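You operate a simulated robot arm through the tools that you are given. There is no shell and no other tool. Be economical: measure what you need, move in short steps, check, and stop when the job is done.

You run a simulated two-armed robot. Do the job below in one go: nothing can be reset, and whatever is moved stays where it is left.

JOB
Drive off, then set the white sensor's range as the card says and swap it for the grey one.
Fine: red switch on the yellow box, left off; hold the sensor while its knob turns; white in the cradle, grey on the ledge. Set down upright: grey sensor, white sensor.

Only the result counts: the job must be done as asked and must still hold three seconds after the hand-in. Knocking over, shifting, dropping, spilling or breaking anything else fails it.

ROBOT AND FRAMES
Two 7-joint arms with two-finger parallel grippers on one trunk, on a base that drives. Base frame: it is fixed to the floor where the robot stands at the start and does not move with it; the origin is under the middle of the robot, x ahead of it, y to its left, z up. Readings come in m, degrees, newtons and seconds.
The left shoulder is at the start at [0.05, 0.161, 1.048], the right one opposite. With the tool pointing down near the work surface each hand reaches from about 0.24 to 0.68 m from the robot's upright axis, wherever it stands, measured 20 degrees to its own side. Places, roughly: drive switch [0.4, 0, 0.5]; grey sensor [0.25, -1.5, 0.75]; inside of the black cradle [0.3, -1.5, 0.8]; ledge [0.2, -1.8, 0.8]; range card [0.4, -1.6, 0.8]; round knob of the grey sensor [0.3, -1.5, 0.9]; round knob of the white sensor [0.2, -1.7, 0.9]; white sensor [0.25, -1.75, 0.75]. Payload 3.43 kg a hand.
The TCP of each hand is the grasp point between the finger pads, 0.03 m short of the fingertips. In the tool frame z runs along the fingers and y along their closing line. Largest opening 0.094 m; finger width 0.028, thickness 0.01; the body of the gripper, 0.05 by 0.096 m, starts 0.055 m behind the TCP.
Orientation is told as [roll, pitch, yaw] about the base's x, y, z axes, in that order, counted from this pose: with the fingers straight down and closing along the base's y, the tool's x points along the base's -x, its y along +y and its z along -z.

CONTROLS
- The arms move only by the tool arm_command. It takes "left_moves", "right_moves" or both (then of equal length, played together; a hand with none holds still); each is a list that holds one entry, the list of rows, each a list of 7 numbers: the turn, a rotation vector about the tool's x, y, z in degrees, then the shift along the tool's x, y, z in m, then the gripper command, from -1 (shut) to 1 (fully open), values between in proportion. In form: [[[ax, ay, az, x, y, z, jaw], ...]]. A call has 1 to 12 rows; each row is the pose to reach, as a shift and turn from the pose commanded when the call began, along the tool's axes at that moment. A row lasts 0.2 s, in which the tool goes at most 0.05 m and 8.6 degrees; a call with a longer step from one row to the next is refused whole, and so is a gripper value outside its range. Where a pose cannot be reached the arm comes as near as it can. A force on the tool above 40 N (or 10 N above the force at the start of the call, whichever is more), or a blocked arm, ends the call early, and 0.2 s more pass. Each finger travels about 0.045 m/s and halts on what it meets, pressing with about 35 N; the grip force reading is that of the motor and also rises with nothing between the fingers. The clock runs only during rows and for 0.2 s after the last one: add rows that repeat a pose to give the fingers time. The reply holds the time, the measured pose of the TCP, the force on the tool along the base axes, the opening and the grip force, in the units named above and with some noise, with the torque about the TCP (base axes, N m) and any sound that the robot's microphone picked up, and new pictures: "show" is both (left out), scene, wrist or none (wrist: the cameras of the hands that moved).
- Cameras (640 x 400 px; columns grow to the right, rows downward): "scene" is now at [0.1126, 0.0028, 1.1451]; the picture's right is [0.01, -1.00, 0.00], its down [-0.81, -0.01, -0.59] and it looks along [0.59, 0.01, -0.81] (base axes); focal length 284 px, centre (320, 200). "left" rides on the left gripper at [0.076, -0.014, -0.103] in its tool frame; the picture's right is [0.18, 0.98, 0.00], its down [-0.75, 0.14, -0.64] and it looks along [-0.63, 0.12, 0.77] (tool axes); focal length 243 px, centre (320, 200). "right" rides on the right gripper at [0.076, 0.014, -0.103] in its tool frame; the picture's right is [-0.18, 0.98, 0.00], its down [-0.75, -0.14, -0.64] and it looks along [-0.63, -0.12, 0.77] (tool axes); focal length 243 px, centre (320, 200). There is no depth. A picture from a camera that has moved, and an enlarged one, comes with that camera's place and axes in the base frame and with its lens.
- slide_trunk(by): slides the trunk up (or, below 0, down) by that many m; the arms and the scene camera ride with it, the base frame stays. It gives what a move gives, with no picture.
- roll_base(legs): drives the robot by 1 to 6 legs, each [ahead, left, turn to the left] in m, m and degrees, along the robot's own axes; the way and the turn of a leg run together, so that a leg with both is an arc; at most 1.5 m and 180 degrees a leg. The arms and the cameras ride along, it lands a little off, and it stops where it bumps. It gives what a move gives, and a new picture of the scene camera.
- head_to(pan, tilt): turns the head with the scene camera to pan (to the left, within 80 degrees either way) and tilt (down, from -29 to 69), counted from straight ahead of the robot. It gives what a move gives, and a new picture of the scene camera.
- enlarge(camera, box): a new picture of the part [left, top, right, bottom] of that camera's present view, enlarged. The clock stands still meanwhile.
- hand_in(): hands the job in; it is judged then, once.

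Work in short steps. Places have to be worked out from the pictures, the camera data and where the tool is seen: move nearer, look again, correct. Check each grasp and each placing, and mend what went wrong. You have 120 turns and 260 pictures in all, those below and enlarged ones among them. Open the grippers and draw the arms clear of the work before you hand the job in, unless the task says otherwise; then end with one line.

The tools are called after "Request:" as name(argument=value, ...) on one line, values as JSON. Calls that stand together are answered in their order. arm_command: Moves the arms, as the interface text tells. Its arguments: {"type":"object","properties":{"left_moves":{"type":"array","items":{"type":"array","items":{"type":"array","items":{"type":"number"}}}},"right_moves":{"type":"array","items":{"type":"array","items":{"type":"array","items":{"type":"number"}}}},"show":{"type":"string","enum":["both","scene","wrist","none"]}},"required":[]} The other tools are called the same way: slide_trunk (by) slides the trunk up or down; roll_base (legs) drives the base; head_to (pan, tilt) turns the head that bears the scene camera; enlarge (camera, box) takes an enlarged picture of a part of a camera's view; hand_in () hands the job in.

At the start:

```text
t: 0.0
left_tcp_pos: [0.5353, 0.2027, 0.7353]
left_ee_rot: [0.1, 0.0, 0.0]
left_contact_force: [-0.9, 0.6, -0.3]
left_ft_torque: [-0.01, -0.01, -0.01]
left_gripper_width: 0.0942
left_gripper_force: 0.1
right_tcp_pos: [0.5272, -0.24, 0.7266]
right_ee_rot: [-0.1, 0.0, -0.1]
right_contact_force: [0.3, -0.2, 1.2]
right_ft_torque: [-0.02, -0.02, 0.0]
right_gripper_width: 0.0939
right_gripper_force: 0.1
trunk travel left (down, up): [-0.075, 0.192]
robot x, y, heading: [-0.001, -0.0005, 0.0]
head pan, tilt: [0.5, 54.1]
```

scene: 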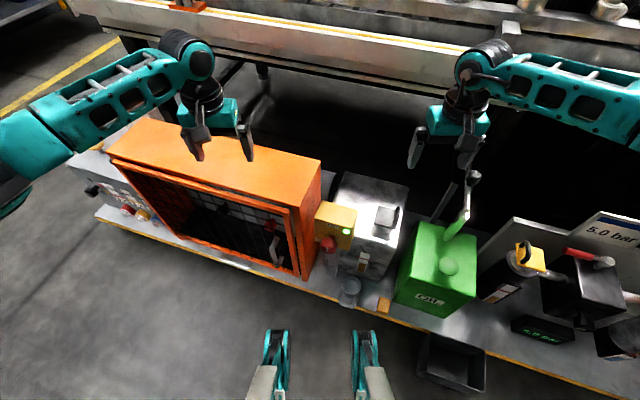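
right: 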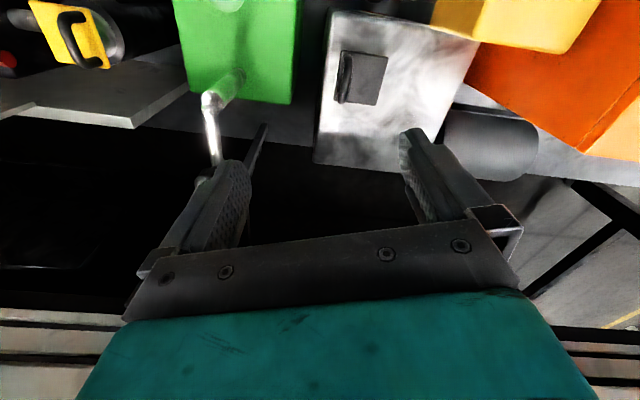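
left: 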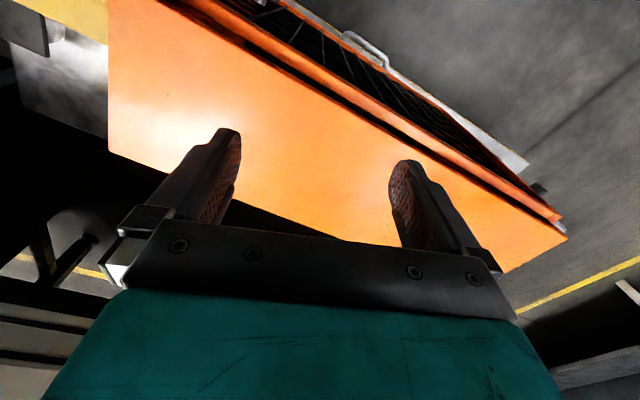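

The scene shows a yellow box with a red knob and a green lamp next to the orange guard. I'll look closer at the switch.

Request:
enlarge(camera="scene", box=[270, 170, 430, 320])

Request:
head_to(pan=-75, tilt=25)

```text
2.67 times, centred on (350, 245) of scene
camera zoom: at [0.1126, 0.0028, 1.1451], right [0.01, -1.0, 0.0], down [-0.81, -0.01, -0.59], along [0.59, 0.01, -0.81], focal length 757 px, centre (240, 80)
```

zoom: 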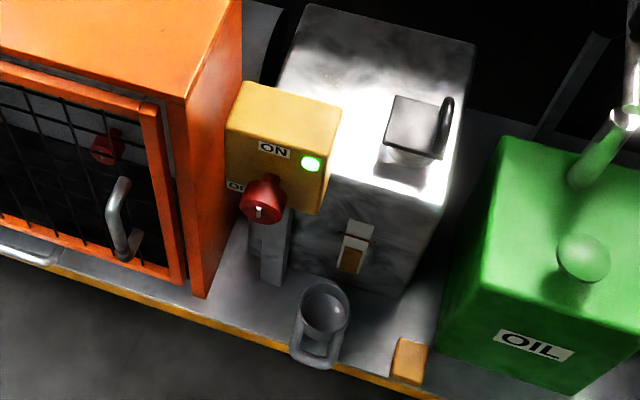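

```text
t: 1.5
left_tcp_pos: [0.535, 0.2027, 0.7349]
left_ee_rot: [0.1, 0.0, -0.1]
left_contact_force: [0.6, 0.4, -0.2]
left_ft_torque: [0.04, -0.02, 0.0]
left_gripper_width: 0.0938
left_gripper_force: 0.1
right_tcp_pos: [0.5277, -0.2391, 0.7273]
right_ee_rot: [0.1, 0.0, -0.1]
right_contact_force: [0.4, -1.0, 0.0]
right_ft_torque: [-0.01, 0.02, 0.01]
right_gripper_width: 0.094
right_gripper_force: 0.0
trunk travel left (down, up): [-0.075, 0.192]
robot x, y, heading: [0.0007, 0.0016, 0.0]
head pan, tilt: [-75.0, 25.0]
camera scene: at [0.0635, -0.0868, 1.188], right [-0.97, -0.26, 0.0], down [-0.11, 0.41, -0.91], along [0.24, -0.88, -0.42], focal length 284 px, centre (320, 200)
```

scene: 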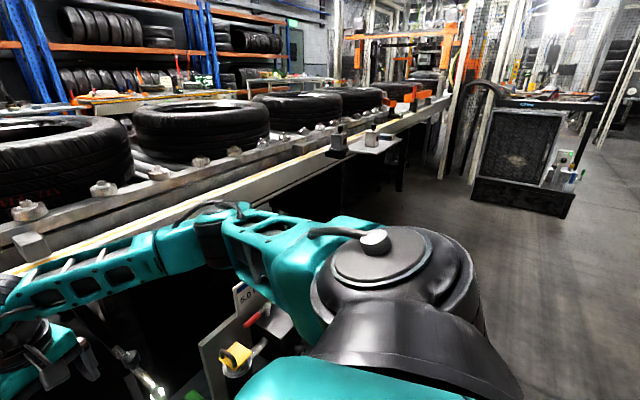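

The drive switch is on the yellow box front, facing me. I back up a bit for room and look at it head-on.

Request:
head_to(pan=0, tilt=45)

Request:
roll_base(legs=[[-0.35, 0, 0]])

Request:
enlarge(camera="scene", box=[270, 140, 430, 240])

```text
t: 3.0
left_tcp_pos: [0.5332, 0.2026, 0.7351]
left_ee_rot: [-0.1, 0.0, 0.0]
left_contact_force: [-0.3, -0.4, -0.1]
left_ft_torque: [0.0, -0.01, -0.03]
left_gripper_width: 0.0941
left_gripper_force: 0.1
right_tcp_pos: [0.5266, -0.2409, 0.7267]
right_ee_rot: [0.0, 0.0, -0.1]
right_contact_force: [-0.1, 0.8, -0.1]
right_ft_torque: [0.02, -0.01, -0.01]
right_gripper_width: 0.0938
right_gripper_force: 0.2
trunk travel left (down, up): [-0.075, 0.192]
robot x, y, heading: [-0.0012, 0.0022, 0.1]
head pan, tilt: [0.0, 45.0]
camera scene: at [0.1209, 0.0021, 1.1575], right [0.0, -1.0, 0.0], down [-0.71, 0.0, -0.71], along [0.71, 0.0, -0.71], focal length 284 px, centre (320, 200)
```

scene: 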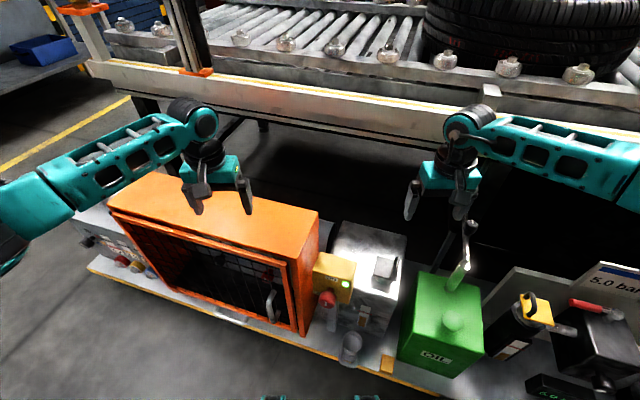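

```text
t: 5.2
left_tcp_pos: [0.1826, 0.2035, 0.7345]
left_ee_rot: [0.0, 0.0, 0.1]
left_contact_force: [0.3, 0.1, 0.0]
left_ft_torque: [0.03, -0.04, -0.01]
left_gripper_width: 0.0939
left_gripper_force: 0.1
right_tcp_pos: [0.175, -0.239, 0.7276]
right_ee_rot: [0.0, 0.1, 0.2]
right_contact_force: [-0.3, -0.3, 0.4]
right_ft_torque: [-0.02, 0.01, 0.01]
right_gripper_width: 0.094
right_gripper_force: 0.0
trunk travel left (down, up): [-0.075, 0.192]
robot x, y, heading: [-0.3466, -0.0017, -0.2]
head pan, tilt: [0.0, 45.0]
camera scene: at [-0.2309, 0.0021, 1.1575], right [0.0, -1.0, 0.0], down [-0.71, 0.0, -0.71], along [0.71, 0.0, -0.71], focal length 284 px, centre (320, 200)
```

scene: 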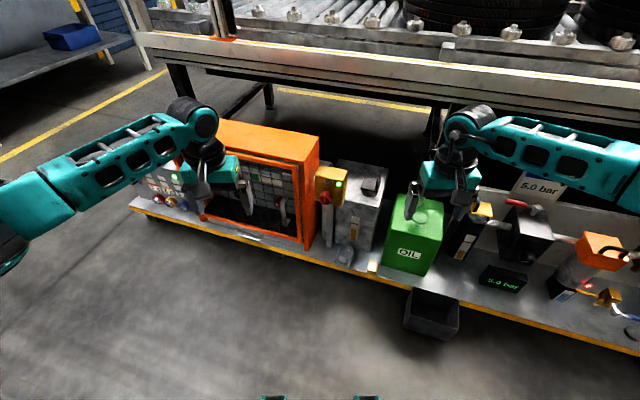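

```text
4.00 times, centred on (350, 190) of scene
camera zoom: at [-0.2309, 0.0021, 1.1575], right [0.0, -1.0, 0.0], down [-0.71, 0.0, -0.71], along [0.71, 0.0, -0.71], focal length 1136 px, centre (200, 240)
```

zoom: 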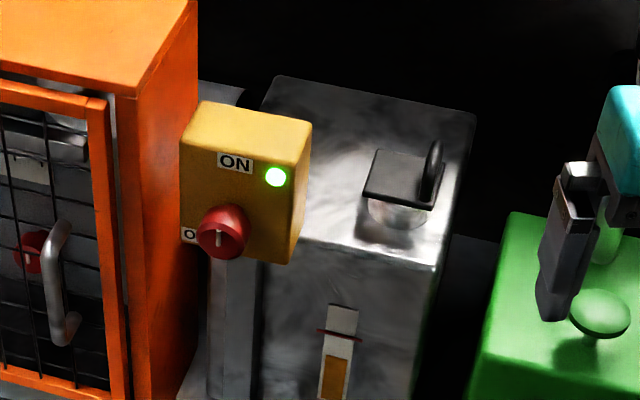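

Triangulated: knob face ≈ [0.438, -0.015, 0.498], panel faces about 15° toward +y; the white mark is at ON, OFF at left. I swing the left hand to horizontal, aiming at it from 10 cm away.

Request:
arm_command(left_moves=[[[1, -7.45, 1, -0.013, -0.016, 0.02, 0], [2, -14.9, 2, -0.026, -0.032, 0.04, 0], [2.95, -22.35, 2.95, -0.04, -0.048, 0.06, 0], [3.9, -29.8, 3.9, -0.053, -0.063, 0.079, 0], [4.9, -37.25, 4.9, -0.066, -0.079, 0.098, 0], [5.9, -44.7, 5.9, -0.079, -0.095, 0.118, 0.2], [6.9, -52.15, 6.9, -0.092, -0.111, 0.138, 0.4], [7.9, -59.6, 7.9, -0.105, -0.127, 0.157, 0.4], [8.85, -67, 8.85, -0.118, -0.143, 0.177, 0.4], [9.8, -74.5, 9.8, -0.132, -0.158, 0.197, 0.4], [10.8, -81.95, 10.8, -0.145, -0.174, 0.216, 0.4], [11.8, -89.4, 11.8, -0.158, -0.19, 0.236, 0.4]]])

```text
t: 7.8
left_tcp_pos: [0.2692, 0.0293, 0.6227]
left_ee_rot: [-113.7, -90.0, 98.6]
left_contact_force: [0.3, -0.2, 0.1]
left_ft_torque: [-0.01, -0.04, 0.0]
left_gripper_width: 0.0659
left_gripper_force: 0.1
left hand out of reach, approached as far as the arm can: row 9, 10, 11, 12
right_tcp_pos: [0.1753, -0.2385, 0.7267]
right_ee_rot: [-0.1, 0.1, 0.1]
right_contact_force: [-0.2, 0.3, 0.2]
right_ft_torque: [-0.01, -0.02, 0.03]
right_gripper_width: 0.0941
right_gripper_force: 0.1
trunk travel left (down, up): [-0.075, 0.192]
robot x, y, heading: [-0.3508, 0.0006, 0.0]
head pan, tilt: [0.0, 45.0]
camera scene: at [-0.2305, 0.003, 1.1575], right [0.0, -1.0, 0.0], down [-0.71, 0.0, -0.71], along [0.71, 0.0, -0.71], focal length 284 px, centre (320, 200)
camera left: at [0.166, 0.0422, 0.5468], right [0.25, 0.95, -0.19], down [-0.58, 0.3, 0.75], along [0.77, -0.08, 0.63], focal length 243 px, centre (320, 200)
```

scene: 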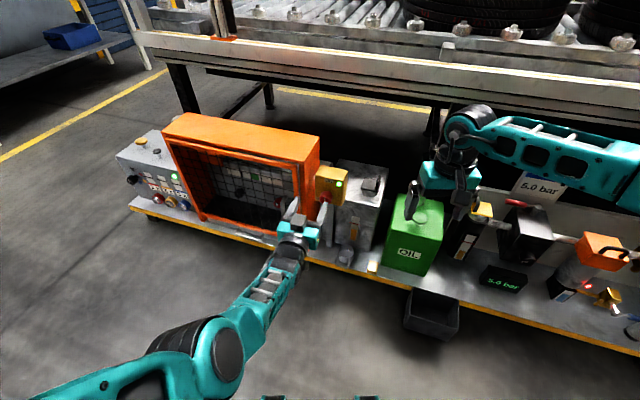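
left: 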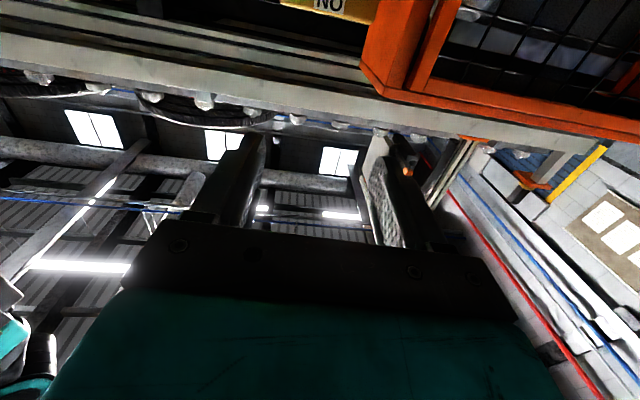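

Horizontal orientation was achieved but the position fell short; I lower the trunk to help and then probe further.

Request:
slide_trunk(by=-0.075)

Request:
arm_command(left_moves=[[[0, 0, 0, 0, 0, 0, 0.3], [0, 0, 0, 0, 0, 0, 0.3]]], show="scene")

```text
t: 8.9
left_tcp_pos: [0.2688, 0.03, 0.5493]
left_ee_rot: [-25.4, -90.0, 10.5]
left_contact_force: [0.4, 0.4, 0.0]
left_ft_torque: [0.03, -0.02, 0.02]
left_gripper_width: 0.0659
left_gripper_force: 0.0
right_tcp_pos: [0.1758, -0.2388, 0.6515]
right_ee_rot: [0.0, 0.0, 0.1]
right_contact_force: [0.3, 0.6, 0.6]
right_ft_torque: [0.03, -0.04, 0.01]
right_gripper_width: 0.0943
right_gripper_force: 0.1
trunk travel left (down, up): [0.0, 0.267]
robot x, y, heading: [-0.3547, -0.0014, 0.2]
head pan, tilt: [0.0, 45.0]
```

```text
t: 9.6
left_tcp_pos: [0.2692, 0.0305, 0.5479]
left_ee_rot: [-15.9, -90.0, 1.0]
left_contact_force: [0.1, 0.3, -0.6]
left_ft_torque: [-0.01, 0.0, -0.01]
left_gripper_width: 0.0609
left_gripper_force: 0.2
right_tcp_pos: [0.1759, -0.2407, 0.6513]
right_ee_rot: [0.0, -0.1, 0.1]
right_contact_force: [-0.5, -0.3, 0.0]
right_ft_torque: [0.03, -0.01, -0.02]
right_gripper_width: 0.0941
right_gripper_force: 0.1
trunk travel left (down, up): [0.0, 0.267]
robot x, y, heading: [-0.3517, 0.0027, 0.2]
head pan, tilt: [0.0, 45.0]
camera scene: at [-0.2308, 0.0021, 1.0825], right [0.0, -1.0, 0.0], down [-0.71, 0.0, -0.71], along [0.71, 0.0, -0.71], focal length 284 px, centre (320, 200)
```

scene: 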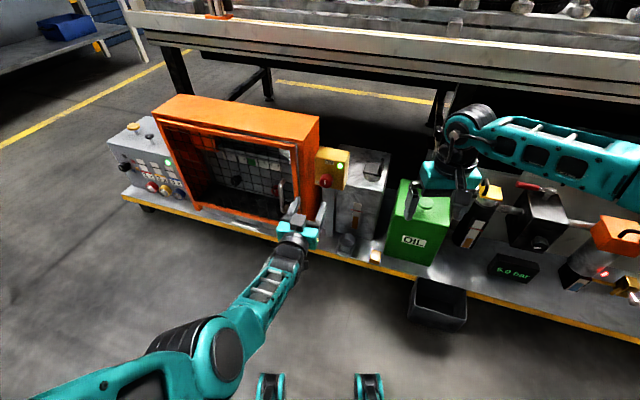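

Orientation is right (yaw −15°). I try to go down 5 cm (tool +x).

Request:
arm_command(left_moves=[[[0, 0, 0, 0.02, 0, 0, 0.3], [0, 0, 0, 0.035, 0, 0, 0.3], [0, 0, 0, 0.05, 0, 0, 0.3]]], show="none")

```text
t: 10.3
left_tcp_pos: [0.265, 0.0289, 0.5369]
left_ee_rot: [-6.6, -89.9, -8.3]
left_contact_force: [0.4, -0.3, -0.8]
left_ft_torque: [0.02, -0.01, 0.01]
left_gripper_width: 0.061
left_gripper_force: 0.1
left hand out of reach, approached as far as the arm can: row 1, 2, 3
right_tcp_pos: [0.1762, -0.2389, 0.6522]
right_ee_rot: [0.1, 0.0, 0.1]
right_contact_force: [1.0, 1.0, -0.1]
right_ft_torque: [-0.04, 0.01, 0.04]
right_gripper_width: 0.0939
right_gripper_force: 0.0
trunk travel left (down, up): [0.0, 0.267]
robot x, y, heading: [-0.3518, 0.0017, 0.4]
head pan, tilt: [0.0, 45.0]
```

Reach is extension-limited, so I pull the hand back toward the robot while lowering, and will drive forward instead.

Request:
arm_command(left_moves=[[[0, 0, 0, 0.005, 0, -0.03, 0.3], [0, 0, 0, 0.01, 0, -0.06, 0.3], [0, 0, 0, 0.025, 0, -0.09, 0.3], [0, 0, 0, 0.039, 0, -0.12, 0.3], [0, 0, 0, 0.039, 0, -0.12, 0.3]]], show="scene")

```text
t: 11.0
left_tcp_pos: [0.2893, 0.0455, 0.6454]
left_ee_rot: [166.4, -77.8, 179.0]
left_contact_force: [0.1, 0.8, 0.4]
left_ft_torque: [0.01, 0.01, -0.01]
left_gripper_width: 0.0612
left_gripper_force: 0.1
right_tcp_pos: [0.1764, -0.2388, 0.6517]
right_ee_rot: [0.0, 0.0, 0.0]
right_contact_force: [-0.1, 0.3, -0.6]
right_ft_torque: [-0.02, -0.02, -0.01]
right_gripper_width: 0.0943
right_gripper_force: 0.0
trunk travel left (down, up): [0.0, 0.267]
robot x, y, heading: [-0.351, -0.001, -0.0]
head pan, tilt: [0.0, 45.0]
stopped in row 3 (left hand): the arm was blocked; the commanded pose is now the measured one
camera scene: at [-0.2307, 0.0019, 1.0824], right [0.0, -1.0, 0.0], down [-0.71, 0.0, -0.71], along [0.71, 0.0, -0.71], focal length 284 px, centre (320, 200)
```

scene: 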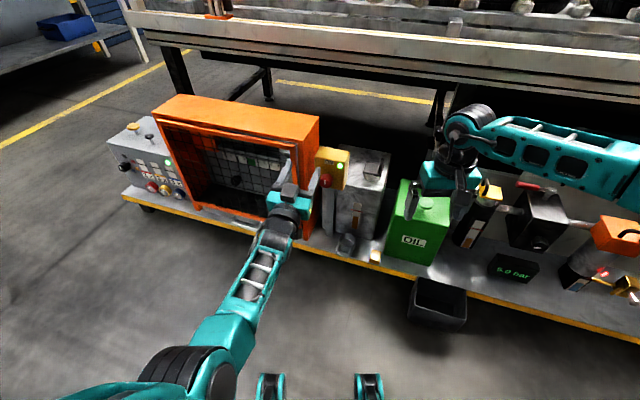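

The wrist is near a joint limit this way. Better plan: grip the round knob with fingers pitched about 35–45° off vertical and swing around the knob axis. I bring the hand back to a down-forward pose.

Request:
arm_command(left_moves=[[[0, 7.5, 0, -0.01, 0, -0.008, 0.3], [0, 15, 0, -0.02, 0, -0.016, 0.3], [0, 22.5, 0, -0.03, 0, -0.024, 0.3], [0, 30, 0, -0.04, 0, -0.032, 0.3], [0, 37.5, 0, -0.05, 0, -0.04, 0.3], [0, 45, 0, -0.06, 0, -0.05, 0.3], [0, 52.5, 0, -0.07, 0, -0.06, 0.3], [0, 60, 0, -0.07, 0, -0.07, 0.3], [0, 67, 0, -0.07, 0, -0.08, 0.3]]], show="both")

```text
t: 13.0
left_tcp_pos: [0.1987, 0.0659, 0.697]
left_ee_rot: [3.4, -34.6, -16.4]
left_contact_force: [0.1, -0.5, -0.1]
left_ft_torque: [-0.02, -0.01, -0.02]
left_gripper_width: 0.0611
left_gripper_force: 0.1
right_tcp_pos: [0.1756, -0.2395, 0.6511]
right_ee_rot: [0.0, 0.1, 0.1]
right_contact_force: [0.0, 0.7, 0.6]
right_ft_torque: [-0.02, 0.0, 0.03]
right_gripper_width: 0.0942
right_gripper_force: 0.0
trunk travel left (down, up): [0.0, 0.267]
robot x, y, heading: [-0.3508, 0.0004, -0.3]
head pan, tilt: [0.0, 45.0]
camera scene: at [-0.2308, 0.0021, 1.0824], right [0.0, -1.0, 0.0], down [-0.71, 0.0, -0.71], along [0.71, 0.0, -0.71], focal length 284 px, centre (320, 200)
camera left: at [0.077, 0.0803, 0.7374], right [0.1, 0.99, -0.06], down [0.27, 0.03, 0.96], along [0.96, -0.11, -0.27], focal length 243 px, centre (320, 200)
```

scene: 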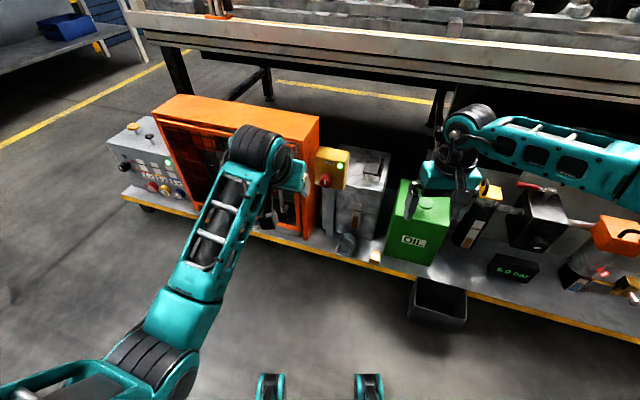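
left: 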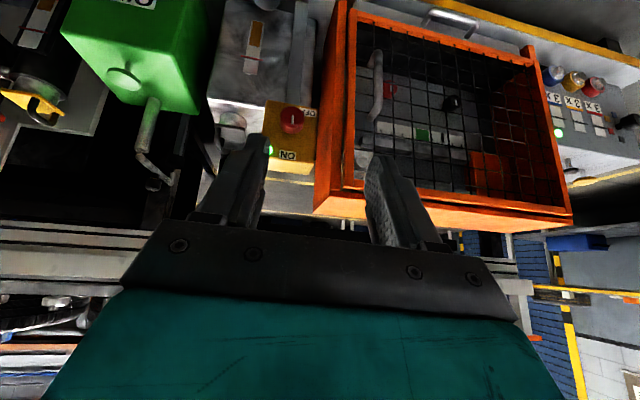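

Now the wrist camera faces the panel (picture upside down). I zoom on the knob.

Request:
enlarge(camera="left", box=[240, 80, 340, 180])

Request:
enlarge(camera="scene", box=[300, 130, 380, 200])

```text
4.00 times, centred on (290, 130) of left
camera zoom: at [0.077, 0.0803, 0.7374], right [0.1, 0.99, -0.06], down [0.27, 0.03, 0.96], along [0.96, -0.11, -0.27], focal length 970 px, centre (440, 480)
```

zoom: 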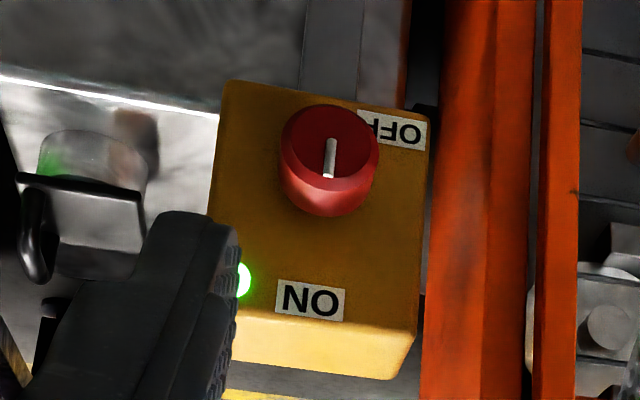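

```text
5.71 times, centred on (340, 165) of scene
camera zoom: at [-0.2308, 0.0021, 1.0824], right [0.0, -1.0, 0.0], down [-0.71, 0.0, -0.71], along [0.71, 0.0, -0.71], focal length 1623 px, centre (206, 400)
```

zoom: 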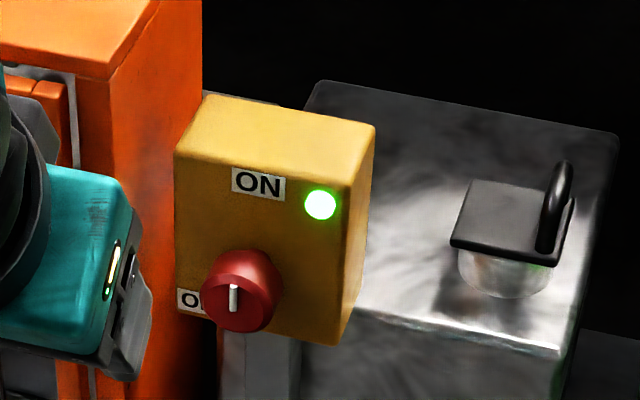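

Knob is round (~4 cm), mark at ON, OFF at its left: a 90° counter-clockwise turn. I drive 0.2 m forward with the hand above.

Request:
roll_base(legs=[[0.2, 0, 0]])

Request:
arm_command(left_moves=[[[0, 4, 0, 0, 0, 0, 0.3], [0, 4, 0, 0, 0, 0, 0.3]]], show="both")

```text
t: 14.6
left_tcp_pos: [0.3987, 0.0662, 0.6976]
left_ee_rot: [3.5, -34.8, -16.4]
left_contact_force: [0.4, 0.2, 0.7]
left_ft_torque: [-0.02, 0.03, -0.01]
left_gripper_width: 0.061
left_gripper_force: 0.0
right_tcp_pos: [0.3759, -0.2384, 0.6521]
right_ee_rot: [0.0, 0.1, 0.1]
right_contact_force: [-0.1, -0.4, 0.3]
right_ft_torque: [0.02, 0.01, 0.0]
right_gripper_width: 0.0941
right_gripper_force: 0.1
trunk travel left (down, up): [0.0, 0.267]
robot x, y, heading: [-0.1577, 0.0003, 0.0]
head pan, tilt: [0.0, 45.0]
camera scene: at [-0.031, 0.0026, 1.0825], right [0.0, -1.0, 0.0], down [-0.71, 0.0, -0.71], along [0.71, 0.0, -0.71], focal length 284 px, centre (320, 200)
```

scene: 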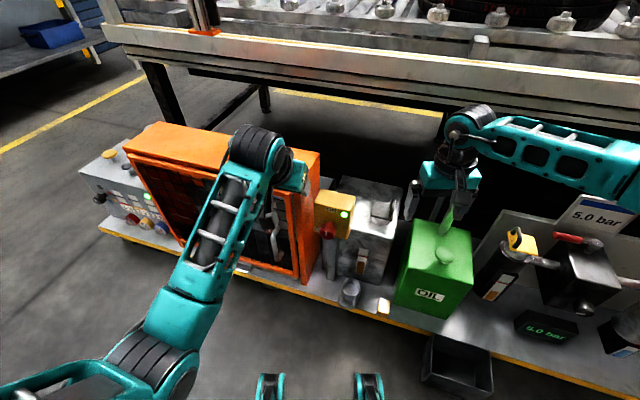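

```text
t: 15.2
left_tcp_pos: [0.3982, 0.0666, 0.6963]
left_ee_rot: [3.3, -30.6, -16.0]
left_contact_force: [0.1, 1.1, 0.7]
left_ft_torque: [-0.01, 0.02, 0.04]
left_gripper_width: 0.0609
left_gripper_force: 0.1
right_tcp_pos: [0.3747, -0.2382, 0.6525]
right_ee_rot: [0.0, 0.1, 0.1]
right_contact_force: [0.3, -0.4, 0.6]
right_ft_torque: [0.02, 0.02, 0.04]
right_gripper_width: 0.0938
right_gripper_force: 0.1
trunk travel left (down, up): [0.0, 0.267]
robot x, y, heading: [-0.1538, -0.0024, 0.4]
head pan, tilt: [0.0, 45.0]
camera scene: at [-0.031, 0.0026, 1.0825], right [0.0, -1.0, 0.0], down [-0.71, 0.0, -0.71], along [0.71, 0.0, -0.71], focal length 284 px, centre (320, 200)
camera left: at [0.2796, 0.0798, 0.7453], right [0.09, 0.99, -0.05], down [0.33, 0.01, 0.94], along [0.94, -0.1, -0.33], focal length 243 px, centre (320, 200)
```

scene: 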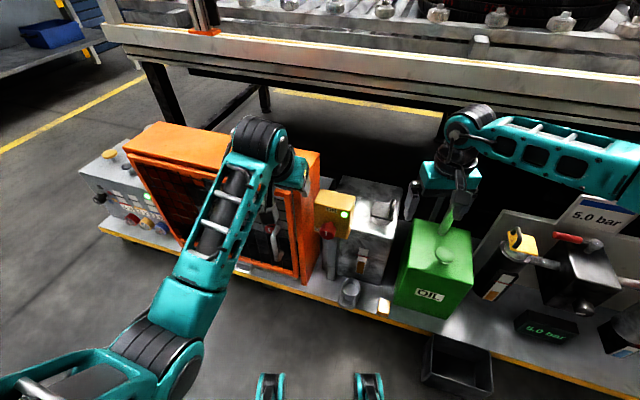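
left: 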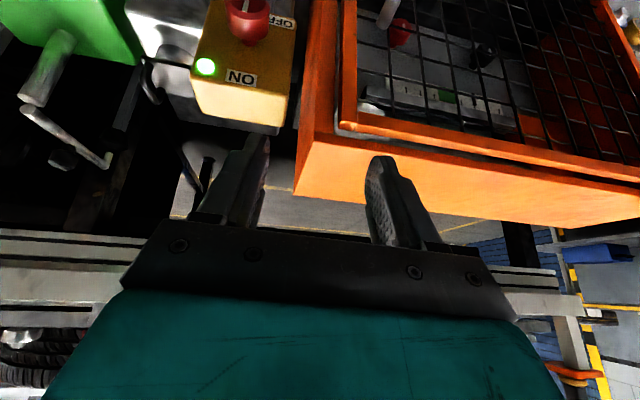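

Moving to a pre-grasp 6 cm out from the knob, hand swung 30° to the right around the knob axis.

Request:
arm_command(left_moves=[[[-4.3, 0, 2.5, 0.017, -0.0126, 0.027, 0.4], [-8.7, 0, 5, 0.034, -0.025, 0.054, 0.4], [-13, 0, 7.5, 0.051, -0.038, 0.081, 0.4], [-17.3, 0, 10, 0.068, -0.05, 0.108, 0.4], [-21.7, 0, 12.5, 0.085, -0.063, 0.135, 0.4], [-26, 0, 15, 0.1027, -0.0756, 0.1626, 0.4], [-26, 0, 15, 0.1027, -0.0756, 0.1626, 0.4]]], show="both")

```text
t: 16.8
left_tcp_pos: [0.3777, 0.0019, 0.5013]
left_ee_rot: [37.0, -25.6, -31.9]
left_contact_force: [0.1, 0.1, -0.8]
left_ft_torque: [0.0, 0.0, 0.01]
left_gripper_width: 0.0659
left_gripper_force: 0.2
right_tcp_pos: [0.3768, -0.2384, 0.6506]
right_ee_rot: [0.0, 0.0, 0.1]
right_contact_force: [0.1, -0.1, -0.8]
right_ft_torque: [-0.02, 0.0, -0.01]
right_gripper_width: 0.0939
right_gripper_force: 0.1
trunk travel left (down, up): [0.0, 0.267]
robot x, y, heading: [-0.1505, -0.0023, 0.1]
head pan, tilt: [0.0, 45.0]
camera scene: at [-0.031, 0.0026, 1.0825], right [0.0, -1.0, 0.0], down [-0.71, 0.0, -0.71], along [0.71, 0.0, -0.71], focal length 284 px, centre (320, 200)
camera left: at [0.2527, -0.0065, 0.5341], right [0.06, 0.89, 0.45], down [0.21, -0.45, 0.87], along [0.98, 0.05, -0.22], focal length 243 px, centre (320, 200)
```

scene: 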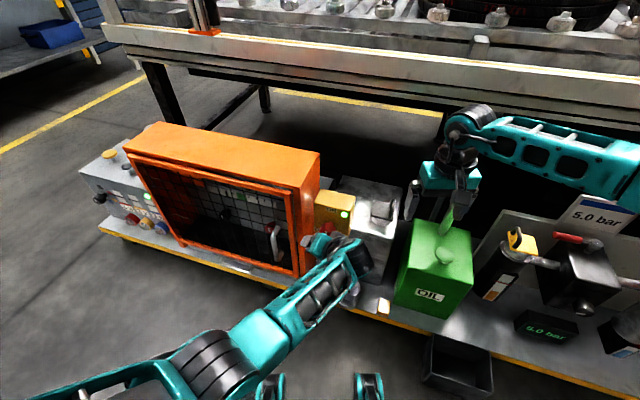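
left: 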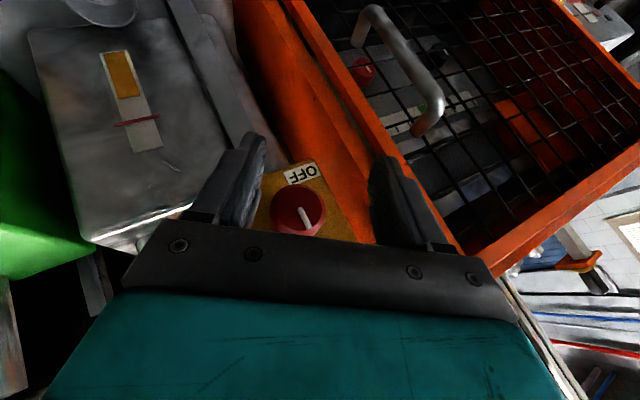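

Knob at ≈[0.438,-0.015,0.490], between the fingers. I move in along its axis.

Request:
arm_command(left_moves=[[[0, 0, 0, -0.0125, -0.002, 0.006, 0.4], [0, 0, 0, -0.025, -0.004, 0.012, 0.4], [0, 0, 0, -0.037, -0.006, 0.018, 0.4], [0, 0, 0, -0.0496, -0.0077, 0.0239, 0.4], [0, 0, 0, -0.0496, -0.0077, 0.0239, 0.4]]], show="wrist")

```text
t: 18.0
left_tcp_pos: [0.4045, -0.0022, 0.4993]
left_ee_rot: [37.4, -25.4, -31.7]
left_contact_force: [-0.2, -1.0, 0.2]
left_ft_torque: [0.01, -0.02, -0.01]
left_gripper_width: 0.0658
left_gripper_force: 0.0
left hand out of reach, approached as far as the arm can: row 3, 4, 5
right_tcp_pos: [0.3747, -0.2377, 0.6528]
right_ee_rot: [0.0, 0.0, 0.2]
right_contact_force: [0.1, -0.7, -0.2]
right_ft_torque: [-0.02, 0.01, -0.01]
right_gripper_width: 0.0941
right_gripper_force: 0.0
trunk travel left (down, up): [0.0, 0.267]
robot x, y, heading: [-0.1519, 0.0034, 0.2]
head pan, tilt: [0.0, 45.0]
camera left: at [0.28, -0.0119, 0.5324], right [0.05, 0.89, 0.46], down [0.22, -0.46, 0.86], along [0.97, 0.05, -0.22], focal length 243 px, centre (320, 200)
```

left: 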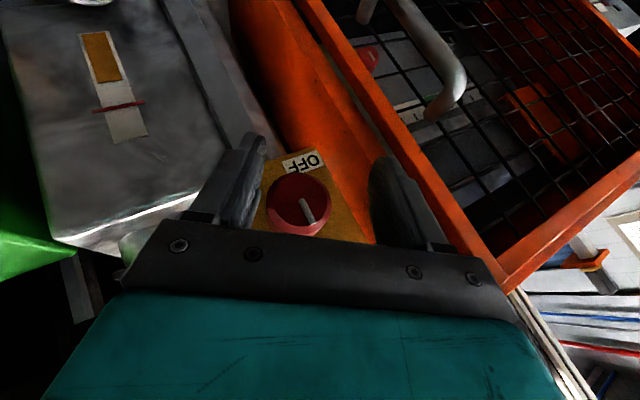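

Out of reach by about 3 cm. I pull the hand back and drive the base forward about 9 cm.

Request:
arm_command(left_moves=[[[0, 0, 0, 0.02, -0.005, -0.016, 0.4], [0, 0, 0, 0.04, -0.011, -0.033, 0.4], [0, 0, 0, 0.0613, -0.0161, -0.0489, 0.4], [0, 0, 0, 0.0613, -0.0161, -0.0489, 0.4]]], show="none")

Request:
roll_base(legs=[[0.09, 0, 0]])

Request:
enlarge(camera="left", box=[160, 100, 480, 300])

```text
t: 18.9
left_tcp_pos: [0.4022, -0.0234, 0.5982]
left_ee_rot: [42.1, -35.5, -34.8]
left_contact_force: [0.7, -0.3, 0.0]
left_ft_torque: [-0.03, -0.02, -0.02]
left_gripper_width: 0.0658
left_gripper_force: 0.0
right_tcp_pos: [0.3768, -0.2393, 0.6519]
right_ee_rot: [0.1, 0.1, 0.3]
right_contact_force: [-0.7, 0.0, -0.9]
right_ft_torque: [0.0, 0.02, -0.02]
right_gripper_width: 0.0941
right_gripper_force: 0.1
trunk travel left (down, up): [0.0, 0.267]
robot x, y, heading: [-0.1508, 0.0007, 0.1]
head pan, tilt: [0.0, 45.0]
stopped in row 4 (left hand): the arm was blocked; the commanded pose is now the measured one
```

```text
t: 19.8
left_tcp_pos: [0.4377, -0.025, 0.5983]
left_ee_rot: [41.9, -34.7, -34.5]
left_contact_force: [-10.8, 3.7, 7.1]
left_ft_torque: [-0.12, 0.28, -0.27]
left_gripper_width: 0.063
left_gripper_force: 0.1
right_tcp_pos: [0.4142, -0.2375, 0.6515]
right_ee_rot: [-0.1, 0.2, 0.3]
right_contact_force: [-0.1, 0.5, 0.3]
right_ft_torque: [0.0, 0.0, 0.0]
right_gripper_width: 0.094
right_gripper_force: 0.2
trunk travel left (down, up): [0.0, 0.267]
robot x, y, heading: [-0.1142, 0.0056, 0.3]
head pan, tilt: [0.0, 45.0]
stopped in leg 1: the force on the tool passed its limit at 147 N (the readings are from after the stop); the commanded pose is now the measured one
camera scene: at [0.0073, 0.0032, 1.0825], right [0.0, -1.0, 0.0], down [-0.71, 0.0, -0.71], along [0.71, 0.0, -0.71], focal length 284 px, centre (320, 200)
```

scene: 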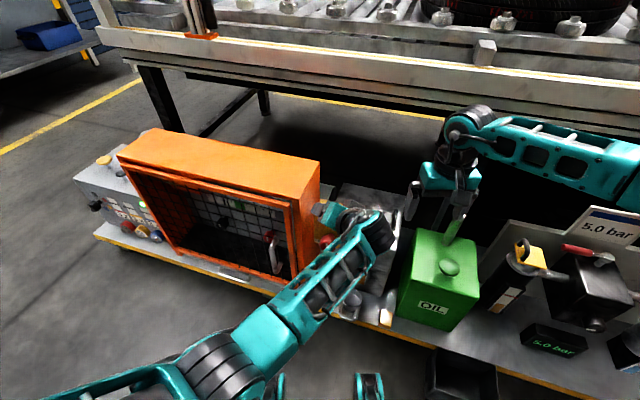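

```text
2.00 times, centred on (320, 200) of left
camera zoom: at [0.3087, -0.0325, 0.6095], right [-0.02, 0.9, 0.43], down [0.06, -0.43, 0.9], along [1.0, 0.04, -0.04], focal length 485 px, centre (320, 200)
```

zoom: 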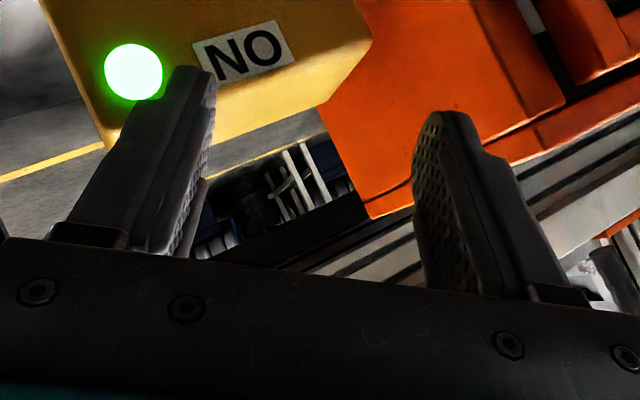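

The arm hit a joint limit and drove up, and then the fingers pressed the box; no more chaining. I retract the left hand up and back, and check that nothing moved.

Request:
arm_command(left_moves=[[[0, 0, 0, 0.007, 0.0125, -0.023, 0.3], [0, 0, 0, 0.014, 0.025, -0.046, 0.3], [0, 0, 0, 0.0215, 0.0377, -0.068, 0.3], [0, 0, 0, 0.022, 0.065, -0.1, 0.3], [0, 0, 0, 0.022, 0.09, -0.13, 0.3]]], show="scene")

```text
t: 20.5
left_tcp_pos: [0.446, -0.0185, 0.7277]
left_ee_rot: [48.4, -43.8, -39.0]
left_contact_force: [-0.2, 0.0, -0.8]
left_ft_torque: [0.01, 0.0, 0.0]
left_gripper_width: 0.0613
left_gripper_force: 0.0
right_tcp_pos: [0.4146, -0.2382, 0.6519]
right_ee_rot: [-0.1, 0.2, 0.2]
right_contact_force: [-0.6, 0.1, -0.7]
right_ft_torque: [0.01, 0.01, -0.03]
right_gripper_width: 0.0939
right_gripper_force: 0.1
trunk travel left (down, up): [0.0, 0.267]
robot x, y, heading: [-0.1107, -0.0023, 0.1]
head pan, tilt: [0.0, 45.0]
stopped in row 3 (left hand): the arm was blocked; the commanded pose is now the measured one
camera scene: at [0.0087, 0.0029, 1.0824], right [0.0, -1.0, 0.0], down [-0.71, 0.0, -0.71], along [0.71, 0.0, -0.71], focal length 284 px, centre (320, 200)
```

scene: 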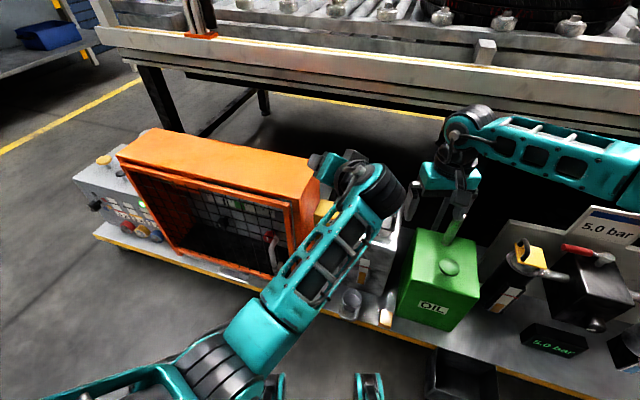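

Hand is above the panel, clear. I bring it back to a downward pose to the left, restoring a normal configuration.

Request:
arm_command(left_moves=[[[3.7, 6.75, -2.1, 0.0097, 0.025, -0.0015, 0.3], [7.4, 13.5, -4.2, 0.0194, 0.05, -0.003, 0.3], [11.1, 20.2, -6.3, 0.029, 0.075, -0.0045, 0.3], [14.75, 27, -8.35, 0.039, 0.1, -0.006, 0.3], [18.4, 33.7, -10.4, 0.0485, 0.125, -0.0075, 0.3], [22.1, 40.5, -12.5, 0.058, 0.15, -0.009, 0.3], [25.8, 47.2, -14.6, 0.068, 0.175, -0.0105, 0.3], [29.5, 54, -16.7, 0.0775, 0.2, -0.012, 0.3]]], show="scene")

```text
t: 22.3
left_tcp_pos: [0.4433, 0.1934, 0.7548]
left_ee_rot: [0.0, 0.2, -0.2]
left_contact_force: [0.1, 0.2, 0.1]
left_ft_torque: [0.0, -0.01, -0.01]
left_gripper_width: 0.0608
left_gripper_force: 0.1
left hand out of reach, approached as far as the arm can: row 6, 7, 8
right_tcp_pos: [0.4137, -0.2385, 0.6516]
right_ee_rot: [0.0, 0.2, 0.2]
right_contact_force: [0.3, 1.0, 0.1]
right_ft_torque: [0.03, 0.0, 0.01]
right_gripper_width: 0.0938
right_gripper_force: 0.1
trunk travel left (down, up): [0.0, 0.267]
robot x, y, heading: [-0.109, 0.0001, 0.3]
head pan, tilt: [0.0, 45.0]
camera scene: at [0.0084, 0.0028, 1.0824], right [0.0, -1.0, 0.0], down [-0.71, 0.0, -0.71], along [0.71, 0.0, -0.71], focal length 284 px, centre (320, 200)
```

scene: 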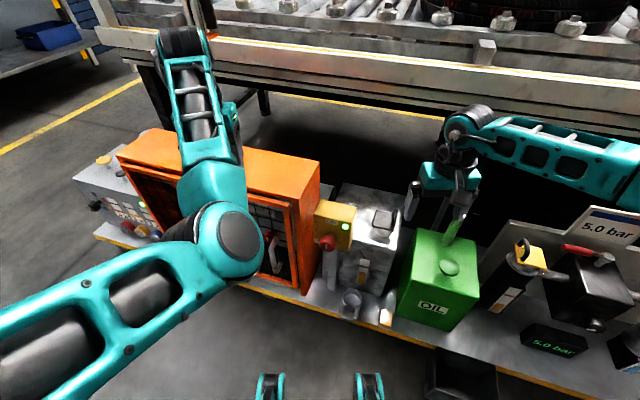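

Panel looks unmoved. The right arm is in its natural configuration, so I use it: swing it around, fingers pitched 30° and leaning from the right 45°, at a safe distance.

Request:
arm_command(right_moves=[[[-5, -4.3, 3.2, 0.02, 0.01, 0.0, 0.4], [-10, -8.55, 6.4, 0.04, 0.03, 0.0, 0.4], [-15, -12.8, 9.6, 0.06, 0.055, 0.005, 0.4], [-20, -17.1, 12.85, 0.074, 0.08, 0.01, 0.4], [-25, -21.4, 16, 0.074, 0.105, 0.02, 0.4], [-30, -25.6, 19.3, 0.074, 0.13, 0.03, 0.4], [-35, -29.9, 22.5, 0.074, 0.155, 0.04, 0.4], [-40.1, -34.2, 25.7, 0.074, 0.178, 0.052, 0.4], [-40.1, -34.2, 25.7, 0.074, 0.178, 0.052, 0.4]]], show="both")

```text
t: 24.3
left_tcp_pos: [0.4436, 0.1954, 0.7547]
left_ee_rot: [0.2, 0.2, 0.0]
left_contact_force: [0.2, 0.0, 0.2]
left_ft_torque: [0.01, 0.0, 0.01]
left_gripper_width: 0.0609
left_gripper_force: 0.1
right_tcp_pos: [0.3407, -0.06, 0.5991]
right_ee_rot: [49.0, -20.9, -37.1]
right_contact_force: [0.6, -1.3, 0.3]
right_ft_torque: [-0.03, -0.04, 0.03]
right_gripper_width: 0.0657
right_gripper_force: 0.1
trunk travel left (down, up): [0.0, 0.267]
robot x, y, heading: [-0.1135, 0.0011, -0.1]
head pan, tilt: [0.0, 45.0]
camera scene: at [0.0085, 0.003, 1.0825], right [0.0, -1.0, 0.0], down [-0.71, 0.0, -0.71], along [0.71, 0.0, -0.71], focal length 284 px, centre (320, 200)
camera right: at [0.2194, -0.054, 0.6449], right [0.32, 0.57, 0.76], down [0.13, -0.82, 0.56], along [0.94, -0.08, -0.33], focal length 243 px, centre (320, 200)
```

scene: 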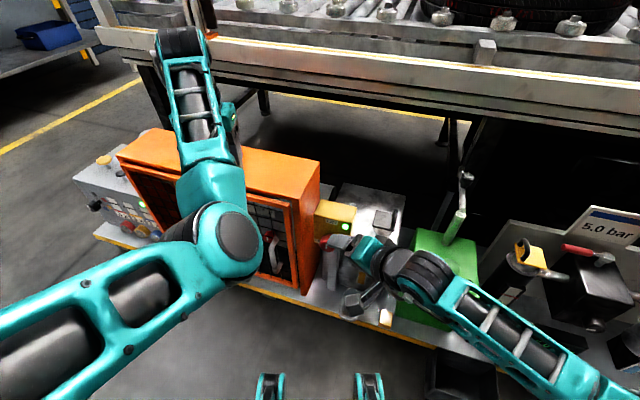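
right: 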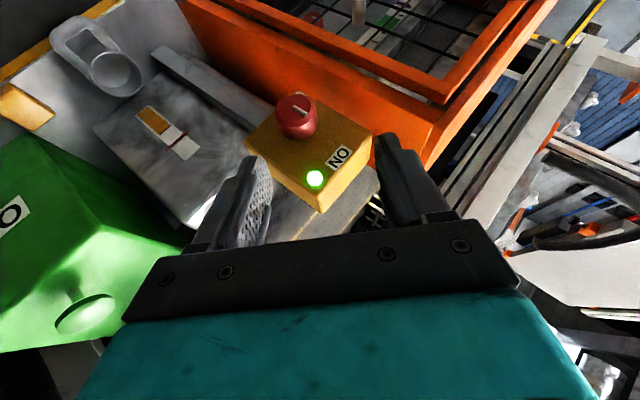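

Exact pose reached. Now down to the pre-grasp 7 cm out on the knob axis.

Request:
arm_command(right_moves=[[[0, 0, 0, 0.013, -0.007, 0.025, 0.4], [0, 0, 0, 0.026, -0.014, 0.05, 0.4], [0, 0, 0, 0.039, -0.021, 0.075, 0.4], [0, 0, 0, 0.0522, -0.0288, 0.0999, 0.4], [0, 0, 0, 0.0522, -0.0288, 0.0999, 0.4]]], show="both")

```text
t: 25.5
left_tcp_pos: [0.4442, 0.1981, 0.7528]
left_ee_rot: [0.2, 0.1, 0.0]
left_contact_force: [-0.4, -0.6, -0.2]
left_ft_torque: [0.01, -0.01, -0.02]
left_gripper_width: 0.0617
left_gripper_force: 0.0
right_tcp_pos: [0.3603, -0.0035, 0.4987]
right_ee_rot: [49.0, -20.6, -37.0]
right_contact_force: [0.9, 0.1, 0.2]
right_ft_torque: [0.02, -0.06, 0.01]
right_gripper_width: 0.0657
right_gripper_force: 0.1
trunk travel left (down, up): [0.0, 0.267]
robot x, y, heading: [-0.1129, 0.0007, 0.1]
head pan, tilt: [0.0, 45.0]
camera scene: at [0.0085, 0.0029, 1.0825], right [0.0, -1.0, 0.0], down [-0.71, 0.0, -0.71], along [0.71, 0.0, -0.71], focal length 284 px, centre (320, 200)
camera right: at [0.2396, 0.0019, 0.5448], right [0.32, 0.57, 0.76], down [0.13, -0.82, 0.56], along [0.94, -0.08, -0.33], focal length 243 px, centre (320, 200)
```

scene: 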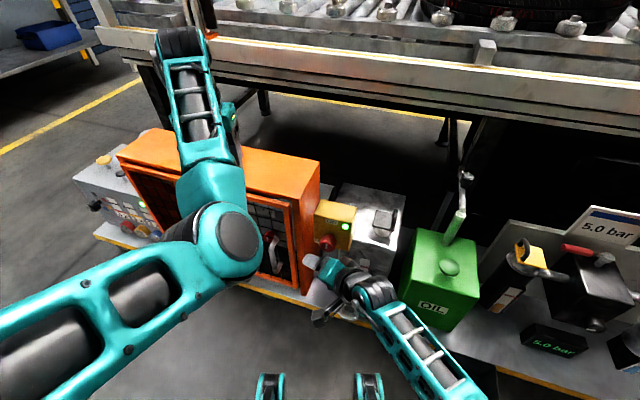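
right: 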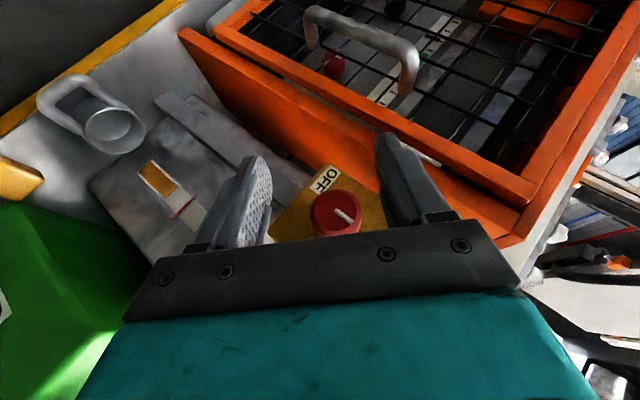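

Knob seen at ≈[0.438,-0.013,0.492]. Moving in along its axis.

Request:
arm_command(right_moves=[[[0, 0, 0, -0.015, 0.0007, 0.0087, 0.4], [0, 0, 0, -0.03, 0.0014, 0.0174, 0.4], [0, 0, 0, -0.045, 0.002, 0.026, 0.4], [0, 0, 0, -0.055, 0.0025, 0.0313, 0.4], [0, 0, 0, -0.0608, 0.0027, 0.0347, 0.4], [0, 0, 0, -0.0608, 0.0027, 0.0347, 0.4]]], show="both")

```text
t: 26.9
left_tcp_pos: [0.4441, 0.1957, 0.7544]
left_ee_rot: [0.2, 0.1, 0.0]
left_contact_force: [0.4, -0.9, -0.7]
left_ft_torque: [-0.01, -0.04, 0.0]
left_gripper_width: 0.0612
left_gripper_force: 0.1
right_tcp_pos: [0.4288, -0.0206, 0.5014]
right_ee_rot: [49.0, -20.7, -37.0]
right_contact_force: [-1.6, -0.7, 0.1]
right_ft_torque: [-0.03, -0.01, 0.02]
right_gripper_width: 0.066
right_gripper_force: 0.0
trunk travel left (down, up): [0.0, 0.267]
robot x, y, heading: [-0.113, -0.001, 0.0]
head pan, tilt: [0.0, 45.0]
camera scene: at [0.0085, 0.0029, 1.0825], right [0.0, -1.0, 0.0], down [-0.71, 0.0, -0.71], along [0.71, 0.0, -0.71], focal length 284 px, centre (320, 200)
camera right: at [0.3082, -0.0151, 0.5466], right [0.32, 0.57, 0.76], down [0.13, -0.82, 0.56], along [0.94, -0.08, -0.33], focal length 243 px, centre (320, 200)
```

scene: 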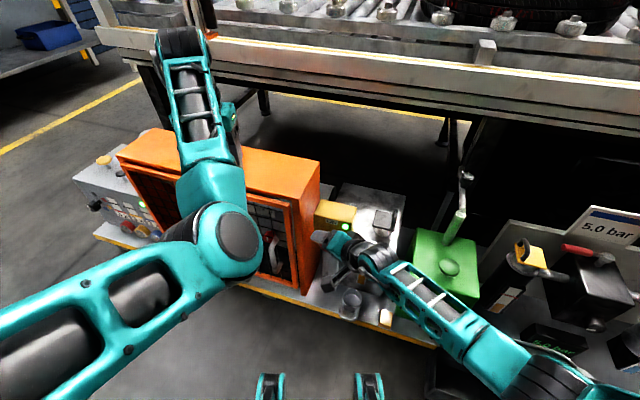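
right: 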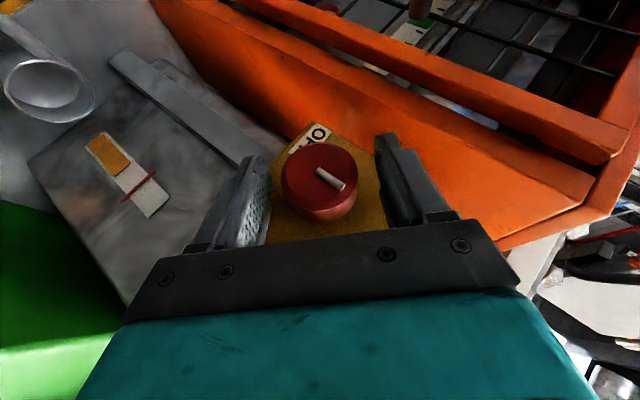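

Knob is centered between the fingers. Closing.

Request:
arm_command(right_moves=[[[0, 0, 0, 0, 0, 0, 0], [0, 0, 0, 0, 0, 0, -0.3], [0, 0, 0, 0, 0, 0, -0.6], [0, 0, 0, 0, 0, 0, -0.6], [0, 0, 0, 0, 0, 0, -0.6]]], show="wrist")

```text
t: 28.1
left_tcp_pos: [0.4454, 0.1953, 0.7536]
left_ee_rot: [0.3, 0.0, 0.1]
left_contact_force: [0.0, -0.5, 0.5]
left_ft_torque: [-0.02, 0.05, -0.02]
left_gripper_width: 0.0611
left_gripper_force: 0.1
right_tcp_pos: [0.4286, -0.0208, 0.4998]
right_ee_rot: [49.0, -20.7, -37.1]
right_contact_force: [1.0, -2.7, -1.8]
right_ft_torque: [-0.01, 0.11, -0.5]
right_gripper_width: 0.0409
right_gripper_force: 44.7
trunk travel left (down, up): [0.0, 0.267]
robot x, y, heading: [-0.1149, 0.0024, 0.0]
head pan, tilt: [0.0, 45.0]
camera right: at [0.3082, -0.0153, 0.5465], right [0.32, 0.57, 0.76], down [0.13, -0.82, 0.56], along [0.94, -0.08, -0.33], focal length 243 px, centre (320, 200)
```

right: 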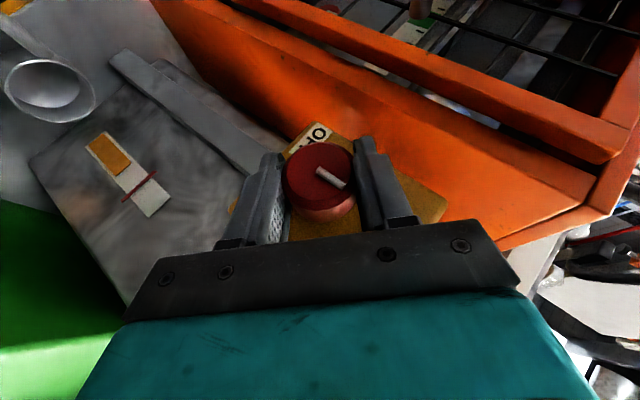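

Gripped (0.041 m). I turn counter-clockwise 45° about the knob axis first.

Request:
arm_command(right_moves=[[[6.5, 0, -3.75, 0.0001, 0.0017, 0.0001, -0.6], [13, 0, -7.5, 0.0002, 0.0034, 0.0004, -0.6], [19.5, 0, -11.25, 0.0005, 0.005, 0.0009, -0.6], [26, 0, -15, 0.0009, 0.0065, 0.0015, -0.6], [32.5, 0, -18.75, 0.0013, 0.0079, 0.0023, -0.6], [39, 0, -22.5, 0.0019, 0.0092, 0.0033, -0.6]]], show="wrist")

```text
t: 29.5
left_tcp_pos: [0.444, 0.1947, 0.7538]
left_ee_rot: [0.2, 0.2, 0.1]
left_contact_force: [-0.2, 0.3, -0.9]
left_ft_torque: [0.0, -0.02, -0.03]
left_gripper_width: 0.0613
left_gripper_force: 0.0
right_tcp_pos: [0.4293, -0.0162, 0.5034]
right_ee_rot: [-0.7, -29.7, -14.9]
right_contact_force: [-10.4, -17.5, -6.4]
right_ft_torque: [0.09, 0.84, -1.26]
right_gripper_width: 0.0411
right_gripper_force: 44.8
trunk travel left (down, up): [0.0, 0.267]
robot x, y, heading: [-0.1181, 0.0044, 0.3]
head pan, tilt: [0.0, 45.0]
camera right: at [0.3207, 0.0294, 0.5536], right [0.41, 0.91, 0.08], down [0.29, -0.21, 0.93], along [0.86, -0.36, -0.35], focal length 243 px, centre (320, 200)
```

right: 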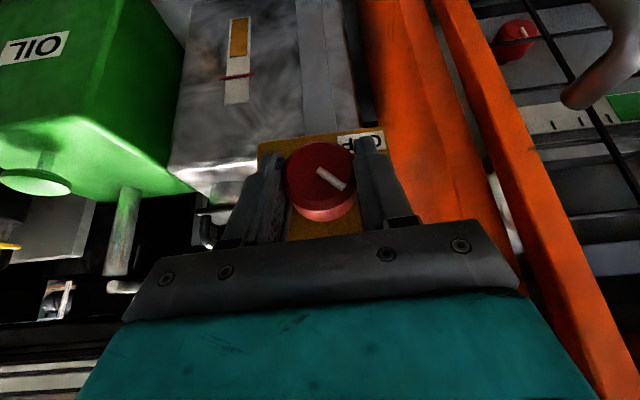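

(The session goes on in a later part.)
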